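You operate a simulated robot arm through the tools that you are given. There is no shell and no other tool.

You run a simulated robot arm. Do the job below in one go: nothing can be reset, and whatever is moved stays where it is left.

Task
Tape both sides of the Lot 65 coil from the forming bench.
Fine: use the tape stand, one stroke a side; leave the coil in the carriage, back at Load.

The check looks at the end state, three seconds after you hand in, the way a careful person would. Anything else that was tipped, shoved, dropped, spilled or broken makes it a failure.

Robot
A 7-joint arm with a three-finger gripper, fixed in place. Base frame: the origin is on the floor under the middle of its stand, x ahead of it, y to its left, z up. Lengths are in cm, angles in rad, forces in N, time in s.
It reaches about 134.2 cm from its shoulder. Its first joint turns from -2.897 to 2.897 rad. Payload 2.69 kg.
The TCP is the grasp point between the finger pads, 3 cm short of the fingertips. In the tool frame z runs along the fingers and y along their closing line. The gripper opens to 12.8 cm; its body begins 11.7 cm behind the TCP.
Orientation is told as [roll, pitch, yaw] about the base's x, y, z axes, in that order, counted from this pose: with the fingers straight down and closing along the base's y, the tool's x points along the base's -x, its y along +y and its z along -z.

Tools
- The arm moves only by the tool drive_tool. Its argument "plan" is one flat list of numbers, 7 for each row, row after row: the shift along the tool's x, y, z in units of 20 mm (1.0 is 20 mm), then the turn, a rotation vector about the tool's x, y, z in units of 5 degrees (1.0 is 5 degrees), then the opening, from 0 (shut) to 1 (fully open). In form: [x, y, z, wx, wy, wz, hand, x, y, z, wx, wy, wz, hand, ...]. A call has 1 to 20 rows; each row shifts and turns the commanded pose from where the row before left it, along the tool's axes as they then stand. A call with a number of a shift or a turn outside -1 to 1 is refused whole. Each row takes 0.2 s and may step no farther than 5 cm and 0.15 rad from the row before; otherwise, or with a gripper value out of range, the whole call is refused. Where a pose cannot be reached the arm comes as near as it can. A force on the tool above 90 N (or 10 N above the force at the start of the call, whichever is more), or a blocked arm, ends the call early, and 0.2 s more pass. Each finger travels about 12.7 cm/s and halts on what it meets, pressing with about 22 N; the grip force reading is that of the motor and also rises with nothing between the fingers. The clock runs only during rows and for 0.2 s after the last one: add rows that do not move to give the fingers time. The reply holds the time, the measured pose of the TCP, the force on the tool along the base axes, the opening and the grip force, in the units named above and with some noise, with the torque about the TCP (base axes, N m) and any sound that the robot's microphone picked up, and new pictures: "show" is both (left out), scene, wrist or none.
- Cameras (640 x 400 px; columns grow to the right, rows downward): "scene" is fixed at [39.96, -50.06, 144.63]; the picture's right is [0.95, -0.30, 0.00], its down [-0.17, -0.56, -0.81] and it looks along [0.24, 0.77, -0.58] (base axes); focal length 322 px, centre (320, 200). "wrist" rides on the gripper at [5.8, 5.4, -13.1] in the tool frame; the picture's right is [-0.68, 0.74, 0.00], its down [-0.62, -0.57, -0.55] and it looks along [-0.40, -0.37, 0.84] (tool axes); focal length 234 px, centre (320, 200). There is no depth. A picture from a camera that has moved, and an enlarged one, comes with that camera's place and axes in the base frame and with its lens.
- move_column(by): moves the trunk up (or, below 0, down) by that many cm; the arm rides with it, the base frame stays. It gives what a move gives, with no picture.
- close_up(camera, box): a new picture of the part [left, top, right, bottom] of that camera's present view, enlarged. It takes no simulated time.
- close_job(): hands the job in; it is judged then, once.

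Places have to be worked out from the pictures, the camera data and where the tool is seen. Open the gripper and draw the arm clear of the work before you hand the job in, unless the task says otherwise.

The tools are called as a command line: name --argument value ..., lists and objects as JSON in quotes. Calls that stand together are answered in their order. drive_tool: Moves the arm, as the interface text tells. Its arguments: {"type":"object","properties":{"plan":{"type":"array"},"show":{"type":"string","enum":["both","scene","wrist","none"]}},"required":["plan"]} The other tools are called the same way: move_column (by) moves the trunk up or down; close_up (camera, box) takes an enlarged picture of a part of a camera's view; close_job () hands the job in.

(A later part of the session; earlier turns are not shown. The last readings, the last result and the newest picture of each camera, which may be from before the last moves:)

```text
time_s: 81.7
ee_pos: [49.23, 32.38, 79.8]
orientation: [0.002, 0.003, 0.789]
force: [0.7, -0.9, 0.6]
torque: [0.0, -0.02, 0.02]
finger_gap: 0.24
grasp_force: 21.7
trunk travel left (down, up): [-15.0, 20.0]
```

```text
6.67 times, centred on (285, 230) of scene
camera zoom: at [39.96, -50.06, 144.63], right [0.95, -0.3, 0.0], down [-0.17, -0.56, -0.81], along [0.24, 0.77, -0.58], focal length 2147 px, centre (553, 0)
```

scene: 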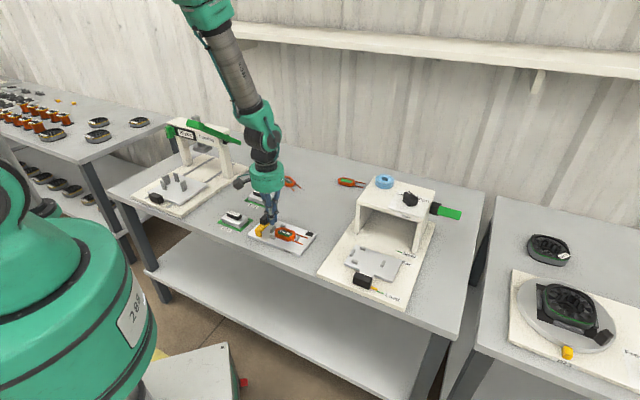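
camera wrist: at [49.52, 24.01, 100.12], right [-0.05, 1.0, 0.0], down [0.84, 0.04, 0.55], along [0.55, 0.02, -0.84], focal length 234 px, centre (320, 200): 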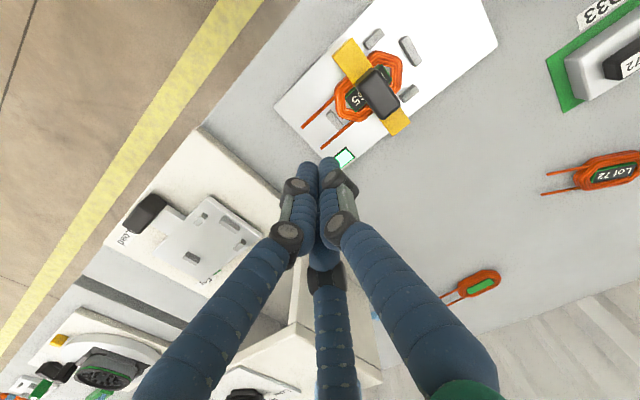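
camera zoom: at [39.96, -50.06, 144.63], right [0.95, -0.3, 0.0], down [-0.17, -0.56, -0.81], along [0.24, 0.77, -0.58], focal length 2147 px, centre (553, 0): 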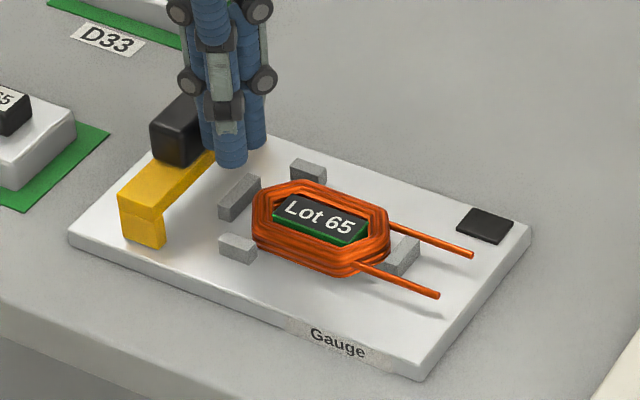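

The bridge is back where it started. Now I'll rise and go look at the two blue scraps behind the tape stand and the stand's rear, in case they say something about the Low/Mid/High dial.

drive_tool --plan '[0, -0.3, 0, 0, 0, 0, 0, 0, 0, -1, 0, 0, 0, 0, 0, 0, -1, 0, 0, 0, 0, 0, 0, -1, 0, 0, 0, 0, 0, 0, -1, 0, 0, 0, 0, 0, 0, -1, 0, 0, 0, 0, 0, 0, -1, 0, 0, 0, 0, 0, 0, -1, 0, 0, 0, 0, 0, 0, -1, 0, 0, 0, 0, 0, 0, -1, 0, 0, 0, 0, 0, 0, -1, 0, 0, 0, 0]' --show "none"

drive_tool --plan '[-0.985, -0.93, 0, 0, 0, 0, 0, -0.985, -0.93, 0, 0, 0, 0, 0, -0.985, -0.93, 0, 0, 0, 0, 0, -0.985, -0.93, 0, 0, 0, 0, 0, -0.985, -0.93, 0, 0, 0, 0, 0, -0.985, -0.93, 0, 0, 0, 0, 0, -0.985, -0.93, 0, 0, 0, 0, 0, -0.985, -0.93, 0, 0, 0, 0, 0, -0.985, -0.93, 0, 0, 0, 0, 0, -0.985, -0.93, 0, 0, 0, 0, 0, -0.985, -0.93, 0, 0, 0, 0, 0, -0.985, -0.93, 0, 0, 0, 0, 0, -0.985, -0.93, 0, 0, 0, 0, 0, -0.985, -0.93, 0, 0, 0, 0, 0, -0.985, -0.93, 0, 0, 0, 0, 0, -0.985, -0.93, 0, 0, 0, 0, 0]' --show "both"

```text
time_s: 84.1
ee_pos: [49.79, 31.95, 99.83]
orientation: [0.003, 0.003, 0.789]
force: [0.1, 0.0, -0.5]
torque: [0.01, 0.01, -0.03]
finger_gap: 0.23
grasp_force: 22.0
trunk travel left (down, up): [-15.0, 20.0]
```

```text
time_s: 87.5
ee_pos: [93.23, 33.31, 99.54]
orientation: [0.0, 0.005, 0.787]
force: [-1.0, -0.7, 0.0]
torque: [0.01, -0.03, 0.01]
finger_gap: 0.25
grasp_force: 21.4
trunk travel left (down, up): [-15.0, 20.0]
camera wrist: at [85.41, 32.96, 112.69], right [-0.04, 1.0, 0.0], down [0.84, 0.04, 0.55], along [0.54, 0.02, -0.84], focal length 234 px, centre (320, 200)
```

scene: 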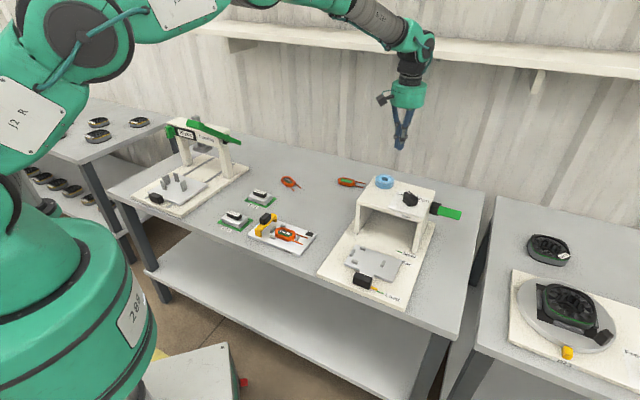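
wrist: 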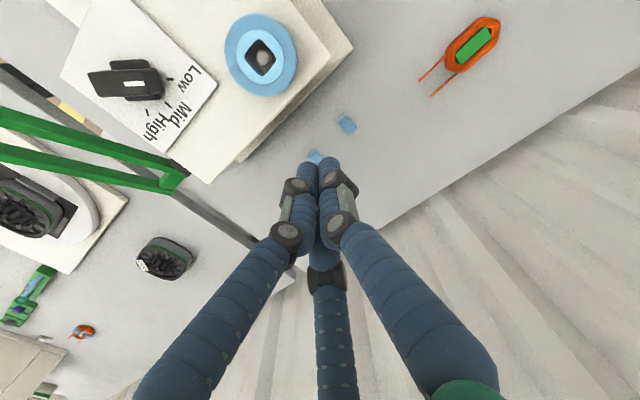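

close_up --camera "wrist" --box '[290, 90, 390, 180]'

close_up --camera "wrist" --box '[60, 0, 340, 190]'

close_up --camera "wrist" --box '[400, 0, 520, 110]'

close_up --camera "wrist" --box '[0, 230, 200, 400]'

```text
4.44 times, centred on (340, 135) of wrist
camera zoom: at [85.41, 32.96, 112.69], right [-0.04, 1.0, 0.0], down [0.84, 0.04, 0.55], along [0.54, 0.02, -0.84], focal length 1041 px, centre (231, 489)
```

zoom: 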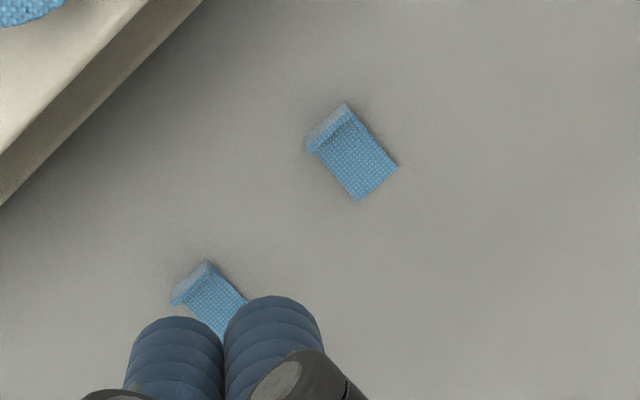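

```text
2.11 times, centred on (200, 95) of wrist
camera zoom: at [85.41, 32.96, 112.69], right [-0.04, 1.0, 0.0], down [0.84, 0.04, 0.55], along [0.54, 0.02, -0.84], focal length 493 px, centre (573, 421)
```

zoom: 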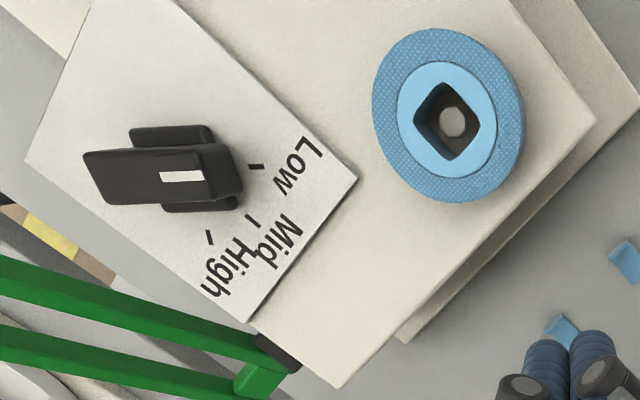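

```text
3.64 times, centred on (460, 55) of wrist
camera zoom: at [85.41, 32.96, 112.69], right [-0.04, 1.0, 0.0], down [0.84, 0.04, 0.55], along [0.54, 0.02, -0.84], focal length 852 px, centre (-189, 727)
```

zoom: 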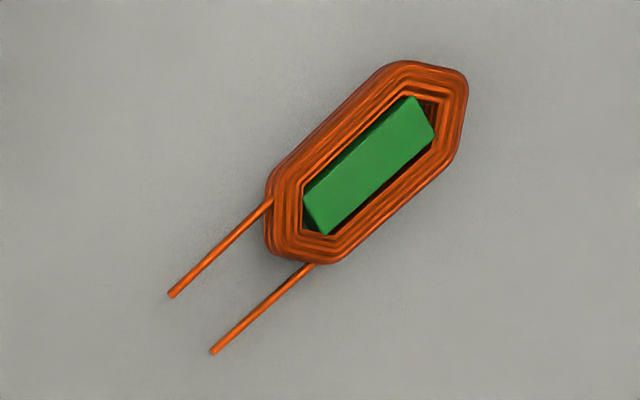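

```text
2.35 times, centred on (100, 315) of wrist
camera zoom: at [85.41, 32.96, 112.69], right [-0.04, 1.0, 0.0], down [0.84, 0.04, 0.55], along [0.54, 0.02, -0.84], focal length 551 px, centre (838, -71)
```

zoom: 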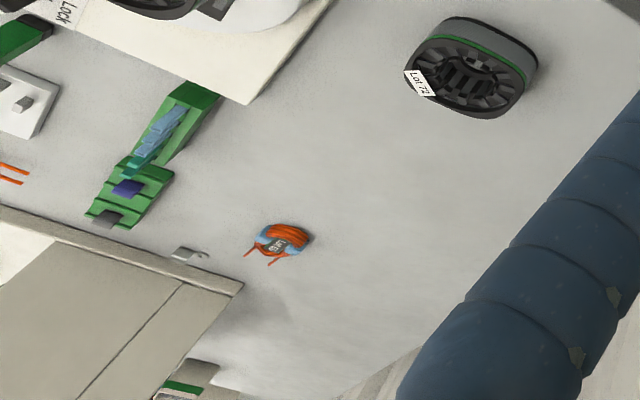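

close_up --camera "wrist" --box '[60, 310, 110, 350]'

close_up --camera "wrist" --box '[0, 260, 60, 330]'

close_up --camera "wrist" --box '[0, 320, 110, 400]'

```text
10.00 times, centred on (85, 330) of wrist
camera zoom: at [85.41, 32.96, 112.69], right [-0.04, 1.0, 0.0], down [0.84, 0.04, 0.55], along [0.54, 0.02, -0.84], focal length 2342 px, centre (2670, -1100)
```

zoom: 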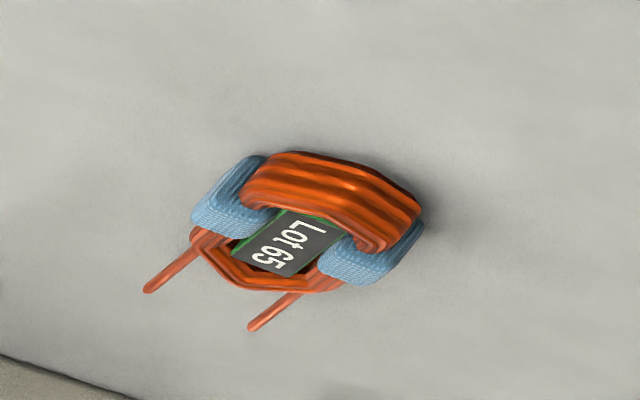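

```text
5.71 times, centred on (30, 295) of wrist
camera zoom: at [85.41, 32.96, 112.69], right [-0.04, 1.0, 0.0], down [0.84, 0.04, 0.55], along [0.54, 0.02, -0.84], focal length 1338 px, centre (1977, -343)
```

zoom: 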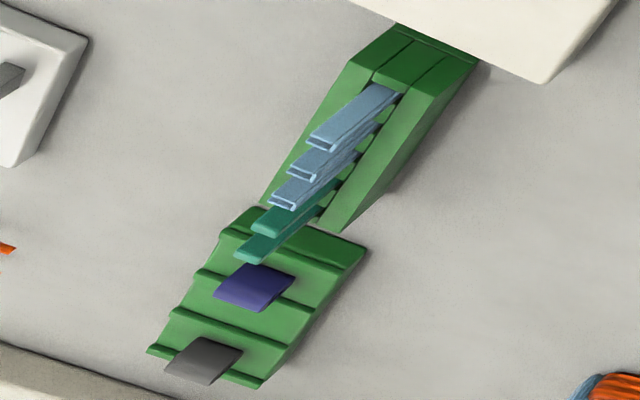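

```text
5.00 times, centred on (55, 360) of wrist
camera zoom: at [85.41, 32.96, 112.69], right [-0.04, 1.0, 0.0], down [0.84, 0.04, 0.55], along [0.54, 0.02, -0.84], focal length 1171 px, centre (1645, -600)
```

zoom: 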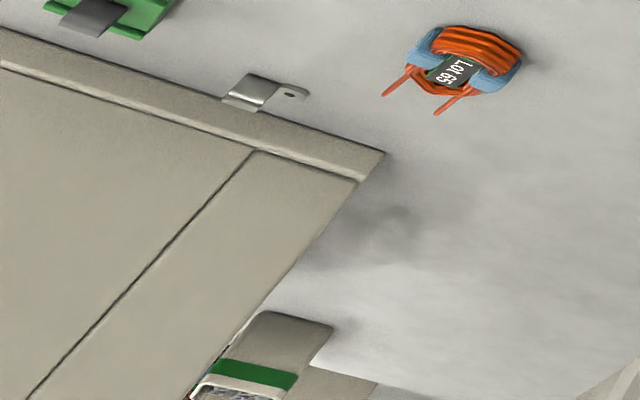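

A finished Lot 65 coil on the other bench shows the target result: a full blue band around each long side. I'll compare coil heights in the fixed camera for a hint about the dial.

close_up --camera "scene" --box '[272, 168, 312, 193]'

close_up --camera "scene" --box '[265, 222, 315, 252]'

close_up --camera "scene" --box '[335, 170, 375, 195]'

close_up --camera "scene" --box '[355, 215, 440, 270]'

```text
16.00 times, centred on (292, 180) of scene
camera zoom: at [39.96, -50.06, 144.63], right [0.95, -0.3, 0.0], down [-0.17, -0.56, -0.81], along [0.24, 0.77, -0.58], focal length 5153 px, centre (768, 512)
```

zoom: 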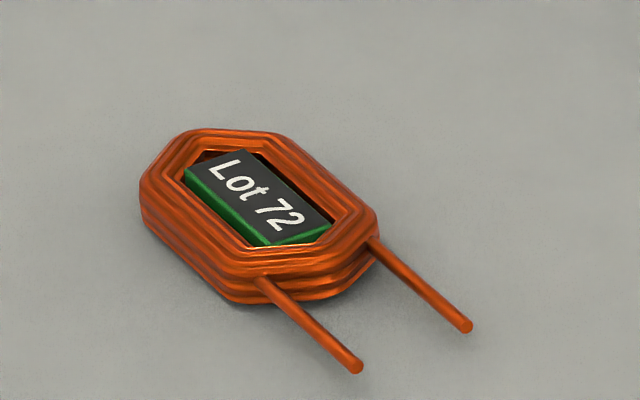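

```text
12.80 times, centred on (290, 237) of scene
camera zoom: at [39.96, -50.06, 144.63], right [0.95, -0.3, 0.0], down [-0.17, -0.56, -0.81], along [0.24, 0.77, -0.58], focal length 4122 px, centre (704, -274)
```

zoom: 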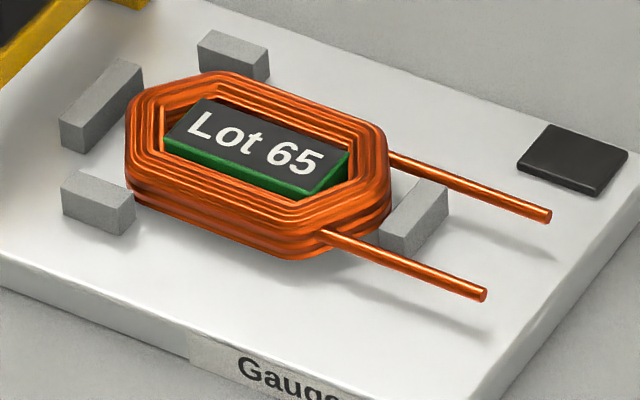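

```text
16.00 times, centred on (355, 182) of scene
camera zoom: at [39.96, -50.06, 144.63], right [0.95, -0.3, 0.0], down [-0.17, -0.56, -0.81], along [0.24, 0.77, -0.58], focal length 5153 px, centre (-240, 480)
```

zoom: 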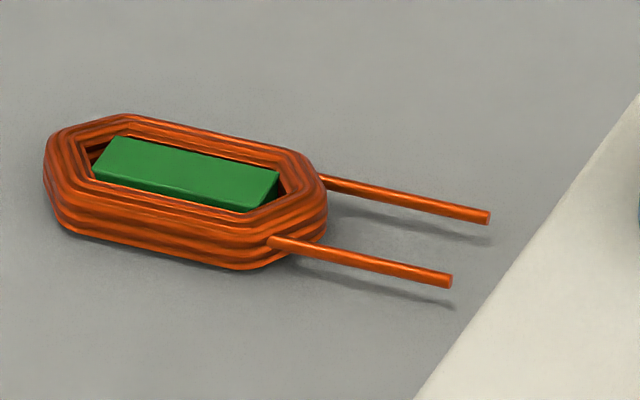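

```text
7.27 times, centred on (398, 242) of scene
camera zoom: at [39.96, -50.06, 144.63], right [0.95, -0.3, 0.0], down [-0.17, -0.56, -0.81], along [0.24, 0.77, -0.58], focal length 2342 px, centre (-244, -109)
```

zoom: 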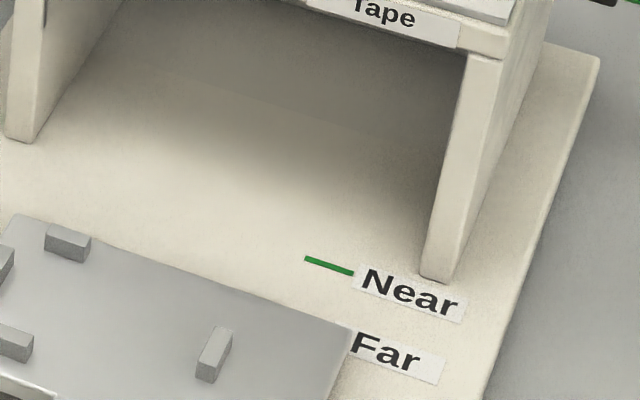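

Nothing written there; the scraps are just offcuts. Next I'll look closely at the tape head under the roof from the front, to understand what the dial does.

drive_tool --plan '[0.986, -0.307, 0, 0, 0, 0, 0, 0.986, -0.307, 0, 0, 0, 0, 0, 0.986, -0.307, 0, 0, 0, 0, 0, 0.986, -0.307, 0, 0, 0, 0, 0, 0.986, -0.307, 0, 0, 0, 0, 0, 0.986, -0.307, 0, 0, 0, 0, 0, 0.986, -0.307, 0, 0, 0, 0, 0, 0.986, -0.307, 0, 0, 0, 0, 0, 0.986, -0.307, 0, 0, 0, 0, 0, 0.986, -0.307, 0, 0, 0, 0, 0, 0.986, -0.307, 0, 0, 0, 0, 0, 0.986, -0.307, 0, 0, 0, 0, 0, 0.986, -0.307, 0, 0, 0, 0, 0, 0.986, -0.307, 0, 0, 0, 0, 0]' --show "none"

drive_tool --plan '[0, 0, 0, 0, 0, -1, 0, 0, 0, 0, 0, 0, -1, 0, 0, 0, 0, 0, 0, -1, 0, 0, 0, 0, 0, 0, -1, 0, 0, 0, 0, 0, 0, -1, 0, 0, 0, 0, 0, 0, -1, 0, 0, 0, 0, 0, 0, -1, 0, 0, 0, 0, 0, 0, -1, 0, 0, 0, 0, 0, 0, -1, 0, 0, 0, 0, 0.68, -0.73, 0, 0, 0, 0, 0, 0.68, -0.73, 0, 0, 0, 0, 0, 0.68, -0.73, 0, 0, 0, 0, 0, 0.68, -0.73, 0, 0, 0, 0, 0, 0.68, -0.73, 0, 0, 0, 0, 0, 0.68, -0.73, 0, 0, 0, 0, 0, 0.68, -0.73, 0, 0, 0.419, 0.39, 0.819, 0, 0, 0, 0, 0.419, 0.39, 0.819, 0, 0, 0, 0, 0.419, 0.39, 0.819, 0, 0, 0, 0, 0.419, 0.39, 0.819, 0, 0, 0, 0]' --show "both"

close_up --camera "wrist" --box '[250, 60, 490, 220]'

```text
time_s: 90.5
ee_pos: [79.64, 7.77, 99.75]
orientation: [0.001, 0.003, 0.787]
force: [-1.1, 0.0, 0.6]
torque: [0.01, 0.0, 0.0]
finger_gap: 0.18
grasp_force: 22.0
trunk travel left (down, up): [-15.0, 20.0]
```

```text
time_s: 94.7
ee_pos: [79.62, 7.63, 91.72]
orientation: [-0.445, -0.433, 1.671]
force: [0.2, -0.1, 0.6]
torque: [0.0, 0.0, 0.0]
finger_gap: 0.23
grasp_force: 21.8
trunk travel left (down, up): [-15.0, 20.0]
camera wrist: at [70.37, -2.6, 98.0], right [-0.74, 0.68, 0.0], down [0.25, 0.28, 0.93], along [0.63, 0.68, -0.37], focal length 234 px, centre (320, 200)
```

scene: 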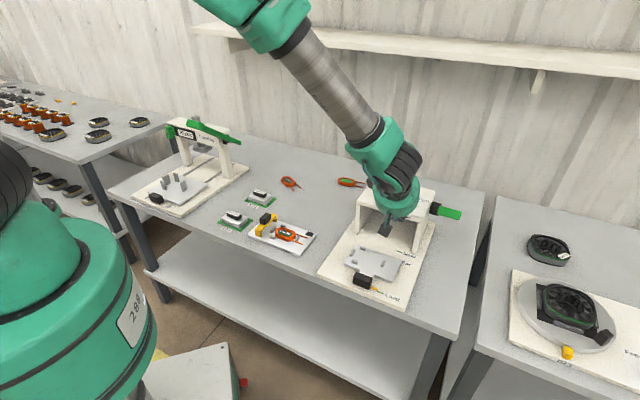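
wrist: 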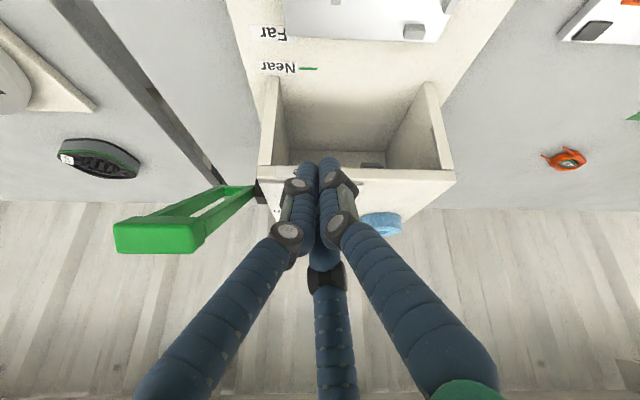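

```text
2.50 times, centred on (370, 140) of wrist
camera zoom: at [70.37, -2.6, 98.0], right [-0.74, 0.68, 0.0], down [0.25, 0.28, 0.93], along [0.63, 0.68, -0.37], focal length 585 px, centre (195, 350)
```

zoom: 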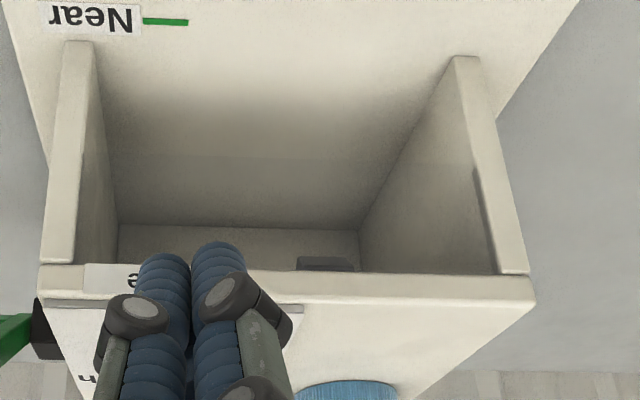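

drive_tool --plan '[0.419, 0.39, 0.819, 0, 0, 0, 0, 0.419, 0.39, 0.819, 0, 0, 0, 0, 0.419, 0.39, 0.819, 0, 0, 0, 0, 0.3, 0.28, 0.58, 0, 0, 0, 0]' --show "wrist"

close_up --camera "wrist" --box '[250, 80, 490, 240]'

close_up --camera "wrist" --box '[340, 120, 440, 200]'

```text
time_s: 95.7
ee_pos: [79.7, 7.67, 84.28]
orientation: [-0.442, -0.433, 1.671]
force: [0.4, 0.2, 0.0]
torque: [0.05, 0.03, 0.02]
finger_gap: 0.22
grasp_force: 22.0
trunk travel left (down, up): [-15.0, 20.0]
camera wrist: at [70.35, -2.66, 90.54], right [-0.74, 0.68, 0.0], down [0.25, 0.28, 0.93], along [0.63, 0.68, -0.37], focal length 234 px, centre (320, 200)
```

wrist: 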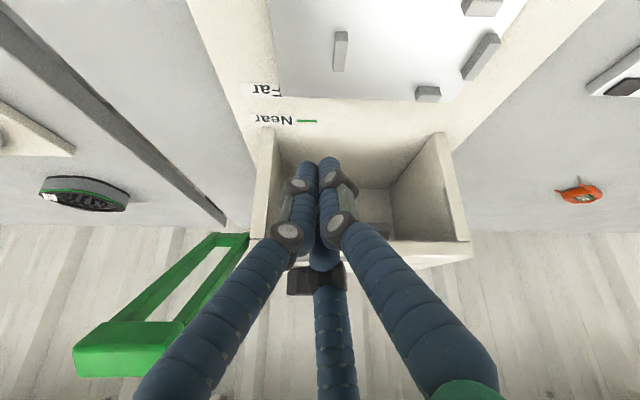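

```text
2.50 times, centred on (370, 160) of wrist
camera zoom: at [70.35, -2.66, 90.54], right [-0.74, 0.68, 0.0], down [0.25, 0.28, 0.93], along [0.63, 0.68, -0.37], focal length 585 px, centre (195, 300)
```

zoom: 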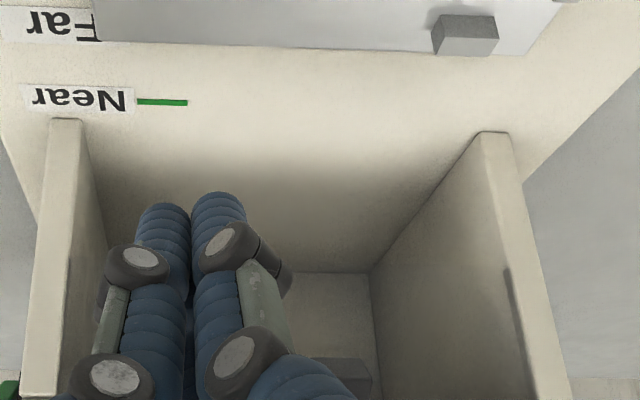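

```text
5.00 times, centred on (390, 160) of wrist
camera zoom: at [70.35, -2.66, 90.54], right [-0.74, 0.68, 0.0], down [0.25, 0.28, 0.93], along [0.63, 0.68, -0.37], focal length 1171 px, centre (-30, 400)
```

zoom: 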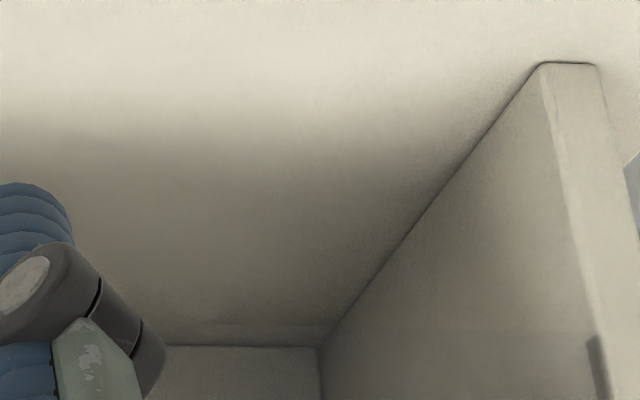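

close_up --camera "wrist" --box '[345, 170, 445, 260]'

close_up --camera "wrist" --box '[430, 120, 490, 270]'

```text
4.44 times, centred on (395, 215) of wrist
camera zoom: at [70.35, -2.66, 90.54], right [-0.74, 0.68, 0.0], down [0.25, 0.28, 0.93], along [0.63, 0.68, -0.37], focal length 1041 px, centre (-13, 133)
```

zoom: 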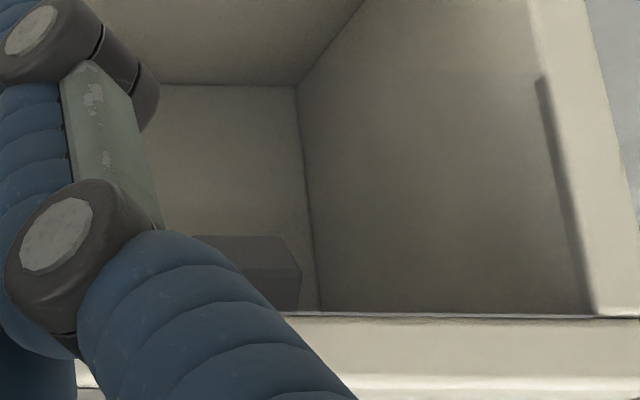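

```text
2.67 times, centred on (460, 195) of wrist
camera zoom: at [70.35, -2.66, 90.54], right [-0.74, 0.68, 0.0], down [0.25, 0.28, 0.93], along [0.63, 0.68, -0.37], focal length 624 px, centre (-53, 213)
```

zoom: 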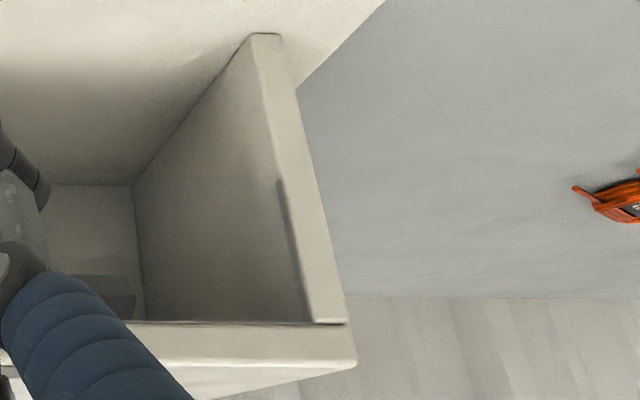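

The head carries no marks. Close-ups re-render with fine detail, so I'll scan the rest of the view for any notice or card about settings.

close_up --camera "scene" --box '[150, 110, 250, 170]'

close_up --camera "scene" --box '[0, 70, 160, 170]'

close_up --camera "scene" --box '[140, 330, 260, 400]'

close_up --camera "scene" --box '[300, 290, 480, 400]'

close_up --camera "scene" --box '[130, 160, 240, 220]'

```text
6.40 times, centred on (200, 140) of scene
camera zoom: at [39.96, -50.06, 144.63], right [0.95, -0.3, 0.0], down [-0.17, -0.56, -0.81], along [0.24, 0.77, -0.58], focal length 2061 px, centre (1088, 584)
```

zoom: 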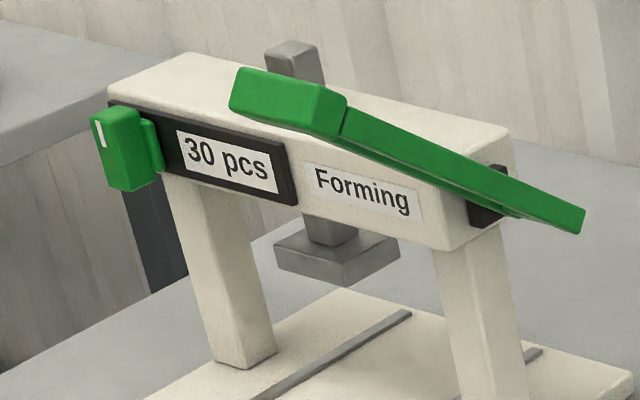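

```text
4.00 times, centred on (80, 120) of scene
camera zoom: at [39.96, -50.06, 144.63], right [0.95, -0.3, 0.0], down [-0.17, -0.56, -0.81], along [0.24, 0.77, -0.58], focal length 1288 px, centre (1280, 520)
```

zoom: 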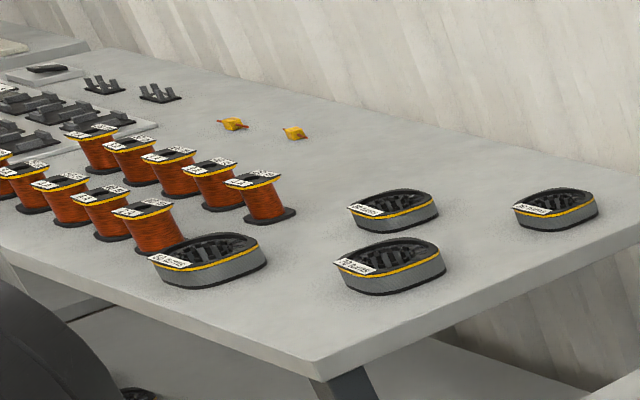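

```text
5.33 times, centred on (200, 365) of scene
camera zoom: at [39.96, -50.06, 144.63], right [0.95, -0.3, 0.0], down [-0.17, -0.56, -0.81], along [0.24, 0.77, -0.58], focal length 1718 px, centre (960, -680)
```

zoom: 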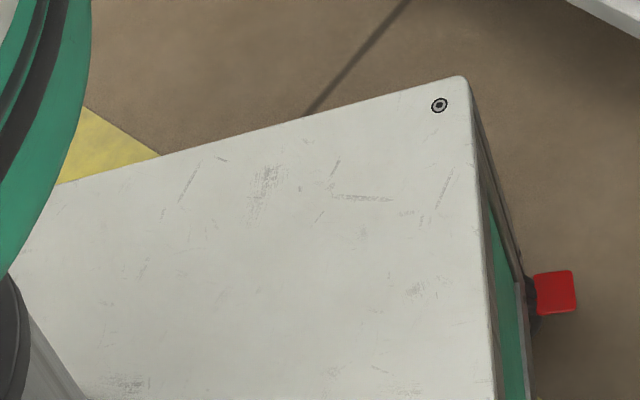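

```text
3.56 times, centred on (390, 345) of scene
camera zoom: at [39.96, -50.06, 144.63], right [0.95, -0.3, 0.0], down [-0.17, -0.56, -0.81], along [0.24, 0.77, -0.58], focal length 1145 px, centre (71, -316)
```

zoom: 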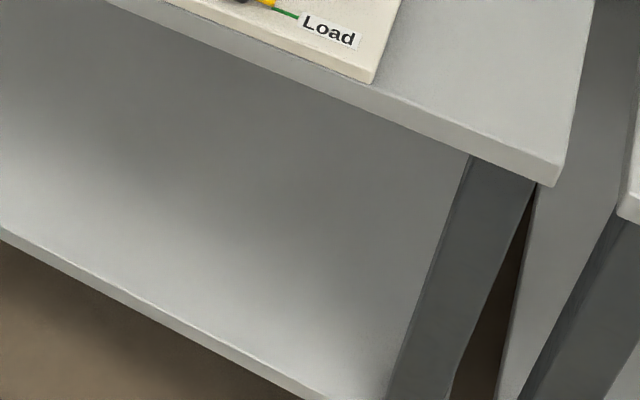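

```text
5.82 times, centred on (185, 190) of scene
camera zoom: at [39.96, -50.06, 144.63], right [0.95, -0.3, 0.0], down [-0.17, -0.56, -0.81], along [0.24, 0.77, -0.58], focal length 1874 px, centre (1106, 258)
```

zoom: 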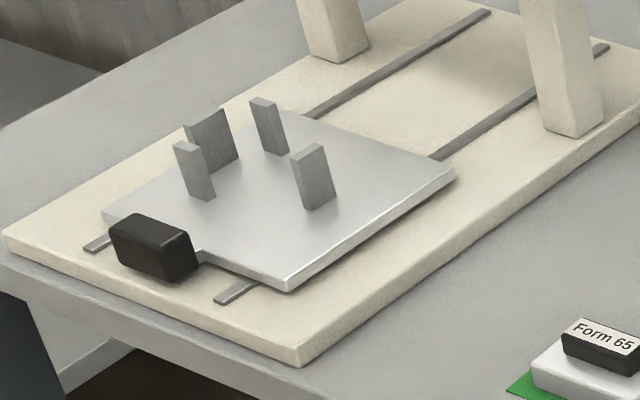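

I want one more careful look at the scraps, with the camera much closer, before deciding about the dial. First I'll back out upward from the stand and level the tool.

drive_tool --plan '[-0.419, -0.39, -0.819, 0, 0, 0, 0, -0.419, -0.39, -0.819, 0, 0, 0, 0, -0.419, -0.39, -0.819, 0, 0, 0, 0, -0.419, -0.39, -0.819, 0, 0, 0, 0, -0.419, -0.39, -0.819, 0, 0, 0, 0, -0.419, -0.39, -0.819, 0, 0, 0, 0, -0.419, -0.39, -0.819, 0, 0, 0, 0, -0.419, -0.39, -0.819, 0, 0, 0, 0, 0, 0, 0, -0.68, 0.73, 0, 0, 0, 0, 0, -0.68, 0.73, 0, 0, 0, 0, 0, -0.68, 0.73, 0, 0, 0, 0, 0, -0.68, 0.73, 0, 0, 0, 0, 0, -0.68, 0.73, 0, 0, 0, 0, 0, -0.68, 0.73, 0, 0, 0, 0, 0, -0.68, 0.73, 0, 0, 0, 0, 0, 0, 0, 1, 0, 0, 0, 0, 0, 0, 1, 0, 0, 0, 0, 0, 0, 1, 0, 0, 0, 0, 0, 0, 1, 0, 0, 0, 0, 0, 0, 1, 0]' --show "none"

drive_tool --plan '[0, 0, 0, 0, 0, 1, 0, 0, 0, 0, 0, 0, 1, 0, 0, 0, 0, 0, 0, 1, 0, 0, 0, 0, 0, 0, 1, 0]' --show "wrist"

```text
time_s: 99.9
ee_pos: [79.65, 7.74, 100.39]
orientation: [0.003, 0.001, 1.136]
force: [-0.2, 0.0, 0.1]
torque: [-0.01, -0.02, 0.01]
finger_gap: 0.22
grasp_force: 22.1
trunk travel left (down, up): [-15.0, 20.0]
```

```text
time_s: 100.9
ee_pos: [79.62, 7.78, 100.15]
orientation: [0.001, 0.003, 0.786]
force: [-0.4, 0.3, 0.6]
torque: [0.03, 0.02, -0.01]
finger_gap: 0.21
grasp_force: 21.5
trunk travel left (down, up): [-15.0, 20.0]
camera wrist: at [71.92, 7.36, 113.45], right [-0.04, 1.0, 0.0], down [0.84, 0.04, 0.55], along [0.55, 0.02, -0.84], focal length 234 px, centre (320, 200)
```

wrist: 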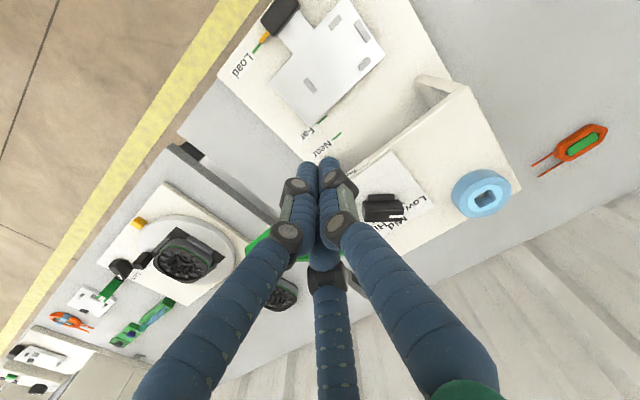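

drive_tool --plan '[-0.975, 0.45, 0, 0, 0, 0, 0, -0.975, 0.45, 0, 0, 0, 0, 0, -0.975, 0.45, 0, 0, 0, 0, 0, -0.975, 0.45, 0, 0, 0, 0, 0, -0.975, 0.45, 0, 0, 0, 0, 0, -0.975, 0.45, 0, 0, 0, 0, 0, -0.975, 0.45, 0, 0, 0, 0, 0, -0.975, 0.45, 0, 0, 0, 0, 0, -0.975, 0.45, 0, 0, 0, 0, 0, -0.975, 0.45, 0, 0, 0, 0, 0, -0.975, 0.45, 0, 0, 0, 0, 0, -0.975, 0.45, 0, 0, 0, 0, 0, -0.975, 0.45, 0, 0, 0, 0, 0, -0.975, 0.45, 0, 0, 0, 0, 0]' --show "wrist"

```text
time_s: 103.9
ee_pos: [90.06, 36.03, 100.4]
orientation: [0.001, 0.001, 0.789]
force: [-0.7, 1.0, -0.2]
torque: [0.02, 0.02, 0.03]
finger_gap: 0.24
grasp_force: 22.1
trunk travel left (down, up): [-15.0, 20.0]
camera wrist: at [82.32, 35.6, 113.43], right [-0.05, 1.0, 0.0], down [0.84, 0.04, 0.55], along [0.55, 0.02, -0.84], focal length 234 px, centre (320, 200)
```

wrist: 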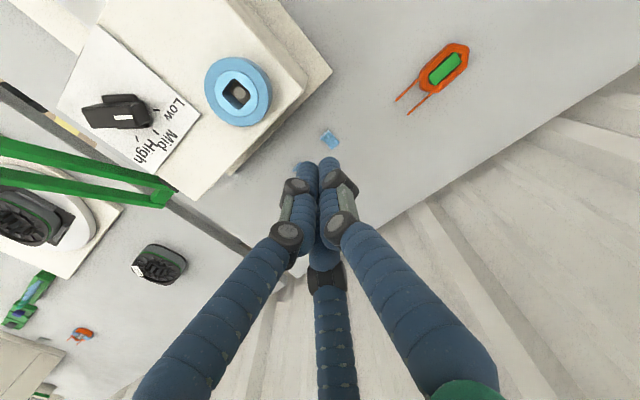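

close_up --camera "wrist" --box '[312, 120, 352, 155]'

close_up --camera "wrist" --box '[100, 80, 180, 165]'

close_up --camera "wrist" --box '[0, 160, 240, 380]'

```text
11.43 times, centred on (332, 138) of wrist
camera zoom: at [82.32, 35.6, 113.43], right [-0.05, 1.0, 0.0], down [0.84, 0.04, 0.55], along [0.55, 0.02, -0.84], focal length 2676 px, centre (183, 914)
```

zoom: 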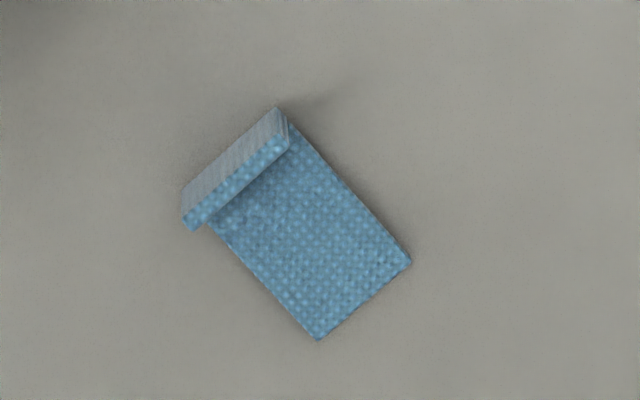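

```text
4.71 times, centred on (140, 122) of wrist
camera zoom: at [82.32, 35.6, 113.43], right [-0.05, 1.0, 0.0], down [0.84, 0.04, 0.55], along [0.55, 0.02, -0.84], focal length 1102 px, centre (1167, 565)
```

zoom: 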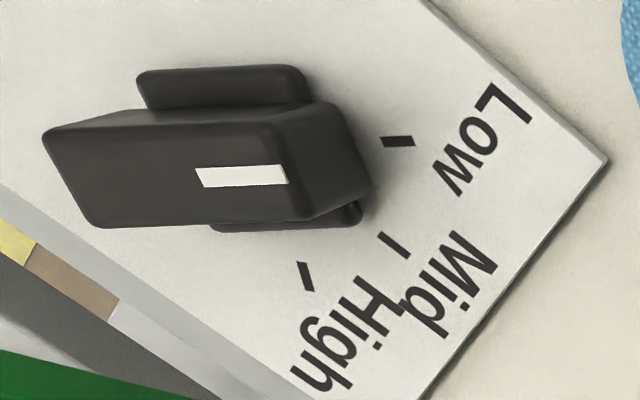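

```text
1.82 times, centred on (120, 270) of wrist
camera zoom: at [82.32, 35.6, 113.43], right [-0.05, 1.0, 0.0], down [0.84, 0.04, 0.55], along [0.55, 0.02, -0.84], focal length 426 px, centre (684, 73)
```

zoom: 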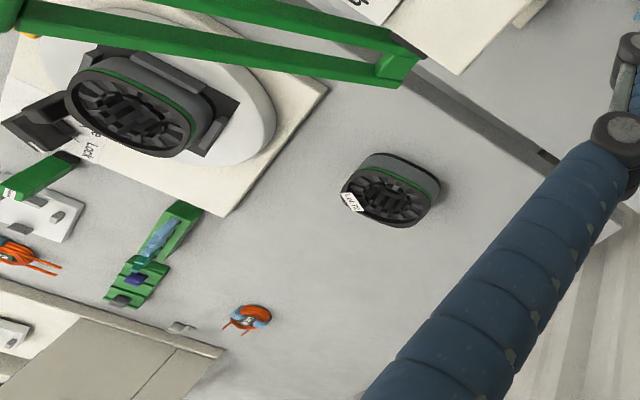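

The scrap is an L-shaped piece of tape, folded on one side only, which hints that earlier strokes did not wrap fully. To learn what the dial does I'll go above it, look straight down, and see how it can be gripped.

drive_tool --plan '[0.95, -0.803, 0, 0, 0, 0, 0.3, 0.95, -0.803, 0, 0, 0, 0, 0.6, 0.95, -0.803, 0, 0, 0, 0, 0.6, 0.95, -0.803, 0, 0, 0, 0, 0.6, 0.95, -0.803, 0, 0, 0, 0, 0.6, 0.95, -0.803, 0, 0, 0, 0, 0.6, 0.95, -0.803, 0, 0, 0, 0, 0.6, 0.95, -0.803, 0, 0, 0, 0, 0.6, 0, 0, 0, 0, 0, -1, 0.6, 0, 0, 0, 0, 0, -1, 0.6, 0, 0, 0, 0, 0, -1, 0.6, 0, 0, 0, 0, 0, -1, 0.6, 0, 0, 0, 0, 0, -1, 0.6, 0, 0, 0, 0, 0, -1, 0.6, 0, 0, 0, 0, 0, -1, 0.6, 0, 0, 0, 0, 0, -1, 0.6, 0, 0, 0, 0, 0, -1, 0.6, 0, 0, 0, 0, 0, -1, 0.6]' --show "wrist"

close_up --camera "wrist" --box '[220, 80, 420, 220]'

```text
time_s: 107.7
ee_pos: [88.43, 16.14, 100.36]
orientation: [0.003, 0.0, 1.662]
force: [0.0, -0.2, -0.1]
torque: [0.0, 0.02, 0.02]
finger_gap: 7.67
grasp_force: 0.1
trunk travel left (down, up): [-15.0, 20.0]
camera wrist: at [83.78, 9.78, 113.39], right [-0.8, 0.61, 0.0], down [0.51, 0.66, 0.55], along [0.33, 0.44, -0.84], focal length 234 px, centre (320, 200)
```

wrist: 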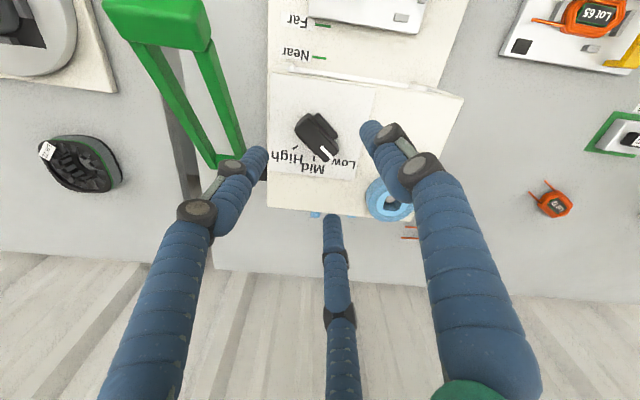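

```text
2.86 times, centred on (320, 150) of wrist
camera zoom: at [83.78, 9.78, 113.39], right [-0.8, 0.61, 0.0], down [0.51, 0.66, 0.55], along [0.33, 0.44, -0.84], focal length 669 px, centre (320, 343)
```

zoom: 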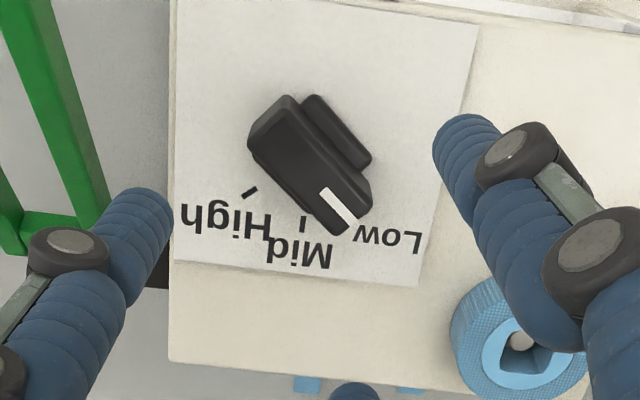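

The dial bar lies along the tool's x with its centre at about (0.54, 0.1) cm; the pointer is on Low. I'll centre over it and lower so the tips overlap the bar by about 1 cm.

drive_tool --plan '[0.25, 0.03, 0, 0, 0, 0, 0.5, 0, 0, 0.8, 0, 0, 0, 0.5, 0, 0, 0.8, 0, 0, 0, 0.5, 0, 0, 0.8, 0, 0, 0, 0.5, 0, 0, 0.8, 0, 0, 0, 0.5, 0, 0, 0.6, 0, 0, 0, 0.5, 0, 0, 0, 0, 0, 0, 0.5]' --show "both"

close_up --camera "wrist" --box '[220, 80, 420, 240]'

close_up --camera "scene" --box '[370, 160, 470, 230]'

```text
time_s: 109.3
ee_pos: [88.55, 15.58, 92.79]
orientation: [0.004, 0.0, 1.663]
force: [0.3, -0.1, -0.8]
torque: [0.02, 0.02, 0.01]
finger_gap: 6.41
grasp_force: 0.0
trunk travel left (down, up): [-15.0, 20.0]
camera wrist: at [83.79, 9.27, 105.79], right [-0.79, 0.61, 0.0], down [0.51, 0.66, 0.55], along [0.33, 0.44, -0.84], focal length 234 px, centre (320, 200)
```

scene: 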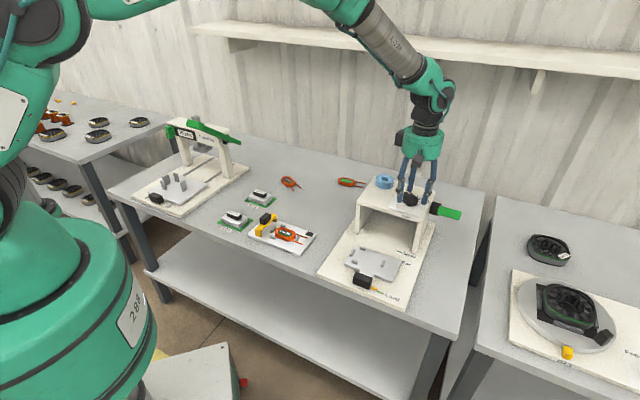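
wrist: 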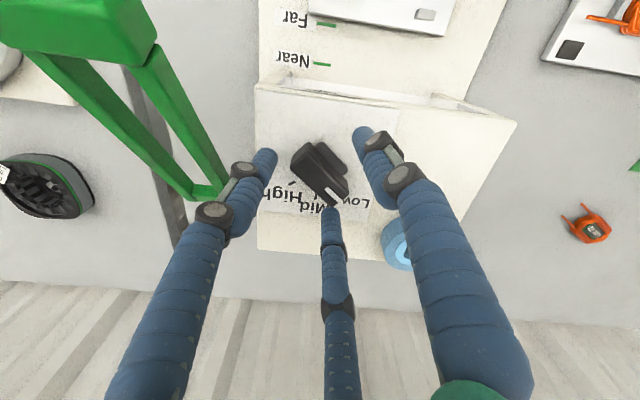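

```text
2.50 times, centred on (320, 160) of wrist
camera zoom: at [83.79, 9.27, 105.79], right [-0.79, 0.61, 0.0], down [0.51, 0.66, 0.55], along [0.33, 0.44, -0.84], focal length 585 px, centre (320, 300)
```

zoom: 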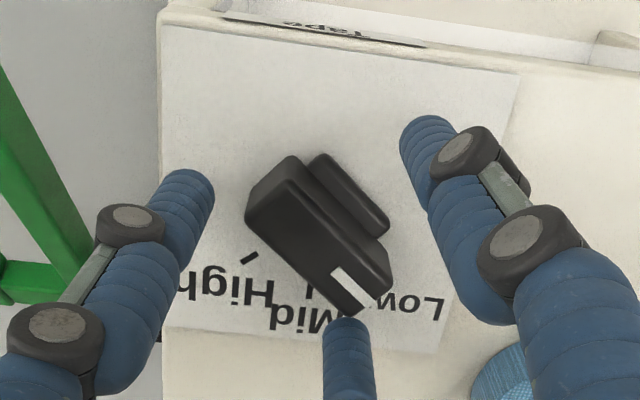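

```text
5.71 times, centred on (420, 195) of scene
camera zoom: at [39.96, -50.06, 144.63], right [0.95, -0.3, 0.0], down [-0.17, -0.56, -0.81], along [0.24, 0.77, -0.58], focal length 1840 px, centre (-251, 229)
```

zoom: 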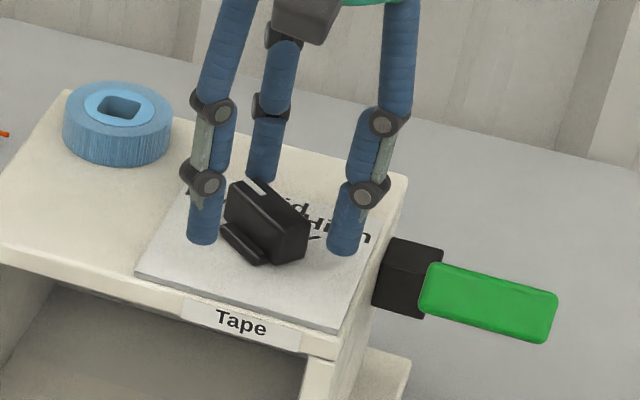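

drive_tool --plan '[0.15, 0, 0.25, 0, 0, 0, 0.5, 0, 0, 0, 0, 0, 0, 0.4, 0, 0, 0, 0, 0, 0, 0.3, 0, 0, 0, 0, 0, 0, 0.2, 0, 0, 0, 0, 0, 0, 0.2]' --show "both"

close_up --camera "wrist" --box '[220, 80, 420, 240]'

close_up --camera "scene" --box '[370, 160, 470, 230]'

```text
time_s: 110.5
ee_pos: [88.92, 15.5, 92.43]
orientation: [-0.003, -0.001, 1.658]
force: [42.6, 17.2, 5.2]
torque: [0.67, -1.09, -1.11]
finger_gap: 4.77
grasp_force: 16.8
trunk travel left (down, up): [-15.0, 20.0]
camera wrist: at [84.12, 9.08, 105.44], right [-0.79, 0.61, 0.0], down [0.51, 0.66, 0.55], along [0.34, 0.44, -0.83], focal length 234 px, centre (320, 200)
```

scene: 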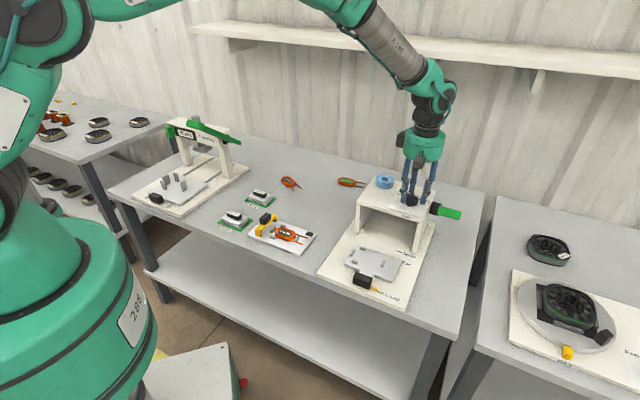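
wrist: 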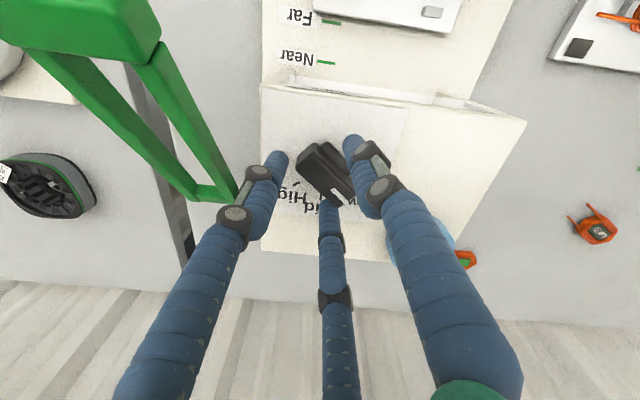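

```text
2.50 times, centred on (320, 160) of wrist
camera zoom: at [84.12, 9.08, 105.44], right [-0.79, 0.61, 0.0], down [0.51, 0.66, 0.55], along [0.34, 0.44, -0.83], focal length 585 px, centre (320, 300)
```

zoom: 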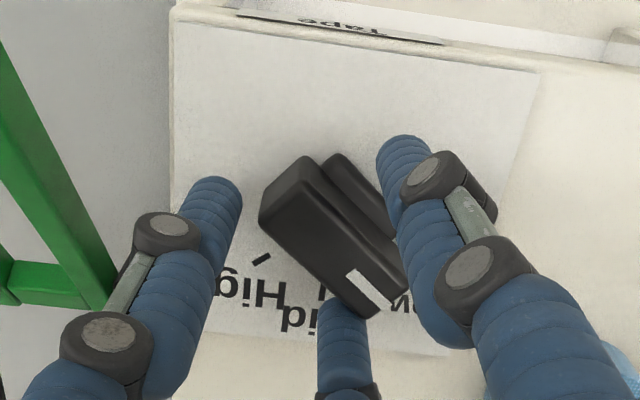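

```text
5.71 times, centred on (420, 195) of scene
camera zoom: at [39.96, -50.06, 144.63], right [0.95, -0.3, 0.0], down [-0.17, -0.56, -0.81], along [0.24, 0.77, -0.58], focal length 1840 px, centre (-251, 229)
```

zoom: 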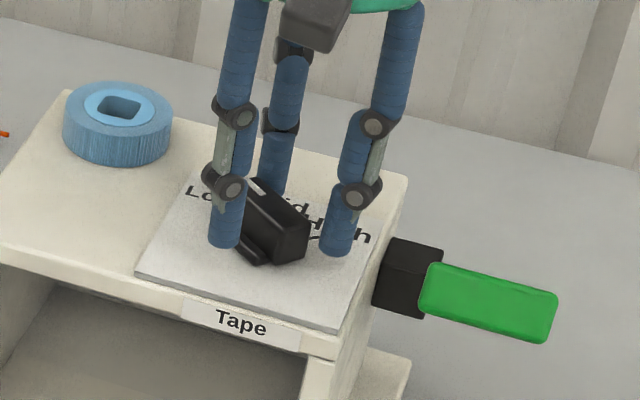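

The single finger met the dial's wider base, giving ~45 N sideways. I'll open again at once, raise the tips above the base wing and re-centre.

drive_tool --plan '[0, 0, 0, 0, 0, 0, 0.5, 0, 0, 0, 0, 0, 0, 0.5, 0, 0, -0.3, 0, 0, 0, 0.5, 0, 0, 0, 0, 0, 0, 0.5]' --show "wrist"

close_up --camera "wrist" --box '[220, 80, 420, 240]'

close_up --camera "scene" --box '[390, 180, 440, 220]'

```text
time_s: 111.5
ee_pos: [88.34, 15.32, 92.71]
orientation: [0.006, 0.001, 1.661]
force: [1.0, 0.4, -0.5]
torque: [-0.02, 0.02, -0.01]
finger_gap: 6.48
grasp_force: 0.7
trunk travel left (down, up): [-15.0, 20.0]
camera wrist: at [83.75, 8.99, 105.86], right [-0.79, 0.61, 0.0], down [0.51, 0.66, 0.55], along [0.33, 0.44, -0.84], focal length 234 px, centre (320, 200)
```

wrist: 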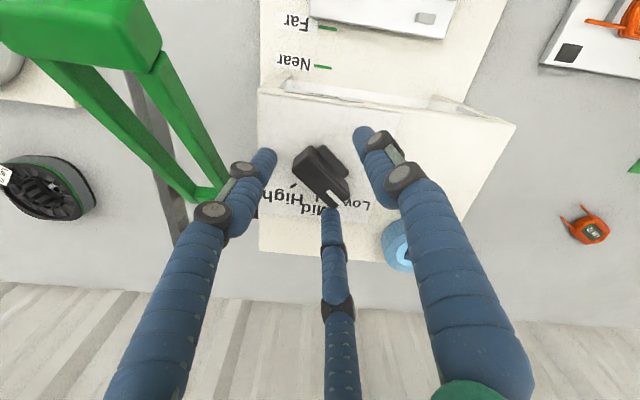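

```text
2.50 times, centred on (320, 160) of wrist
camera zoom: at [83.75, 8.99, 105.86], right [-0.79, 0.61, 0.0], down [0.51, 0.66, 0.55], along [0.33, 0.44, -0.84], focal length 585 px, centre (320, 300)
```

zoom: 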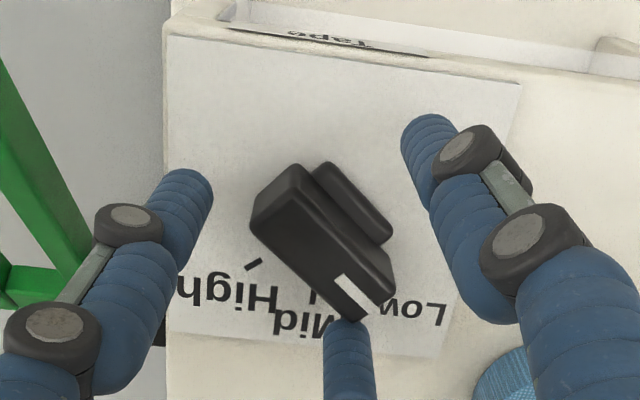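

```text
10.00 times, centred on (415, 200) of scene
camera zoom: at [39.96, -50.06, 144.63], right [0.95, -0.3, 0.0], down [-0.17, -0.56, -0.81], along [0.24, 0.77, -0.58], focal length 3221 px, centre (-630, 200)
```

zoom: 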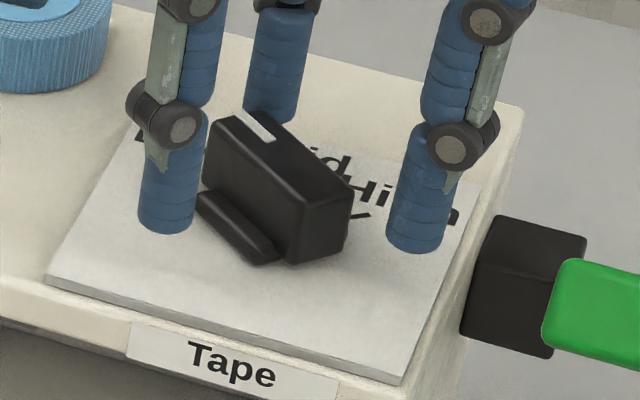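

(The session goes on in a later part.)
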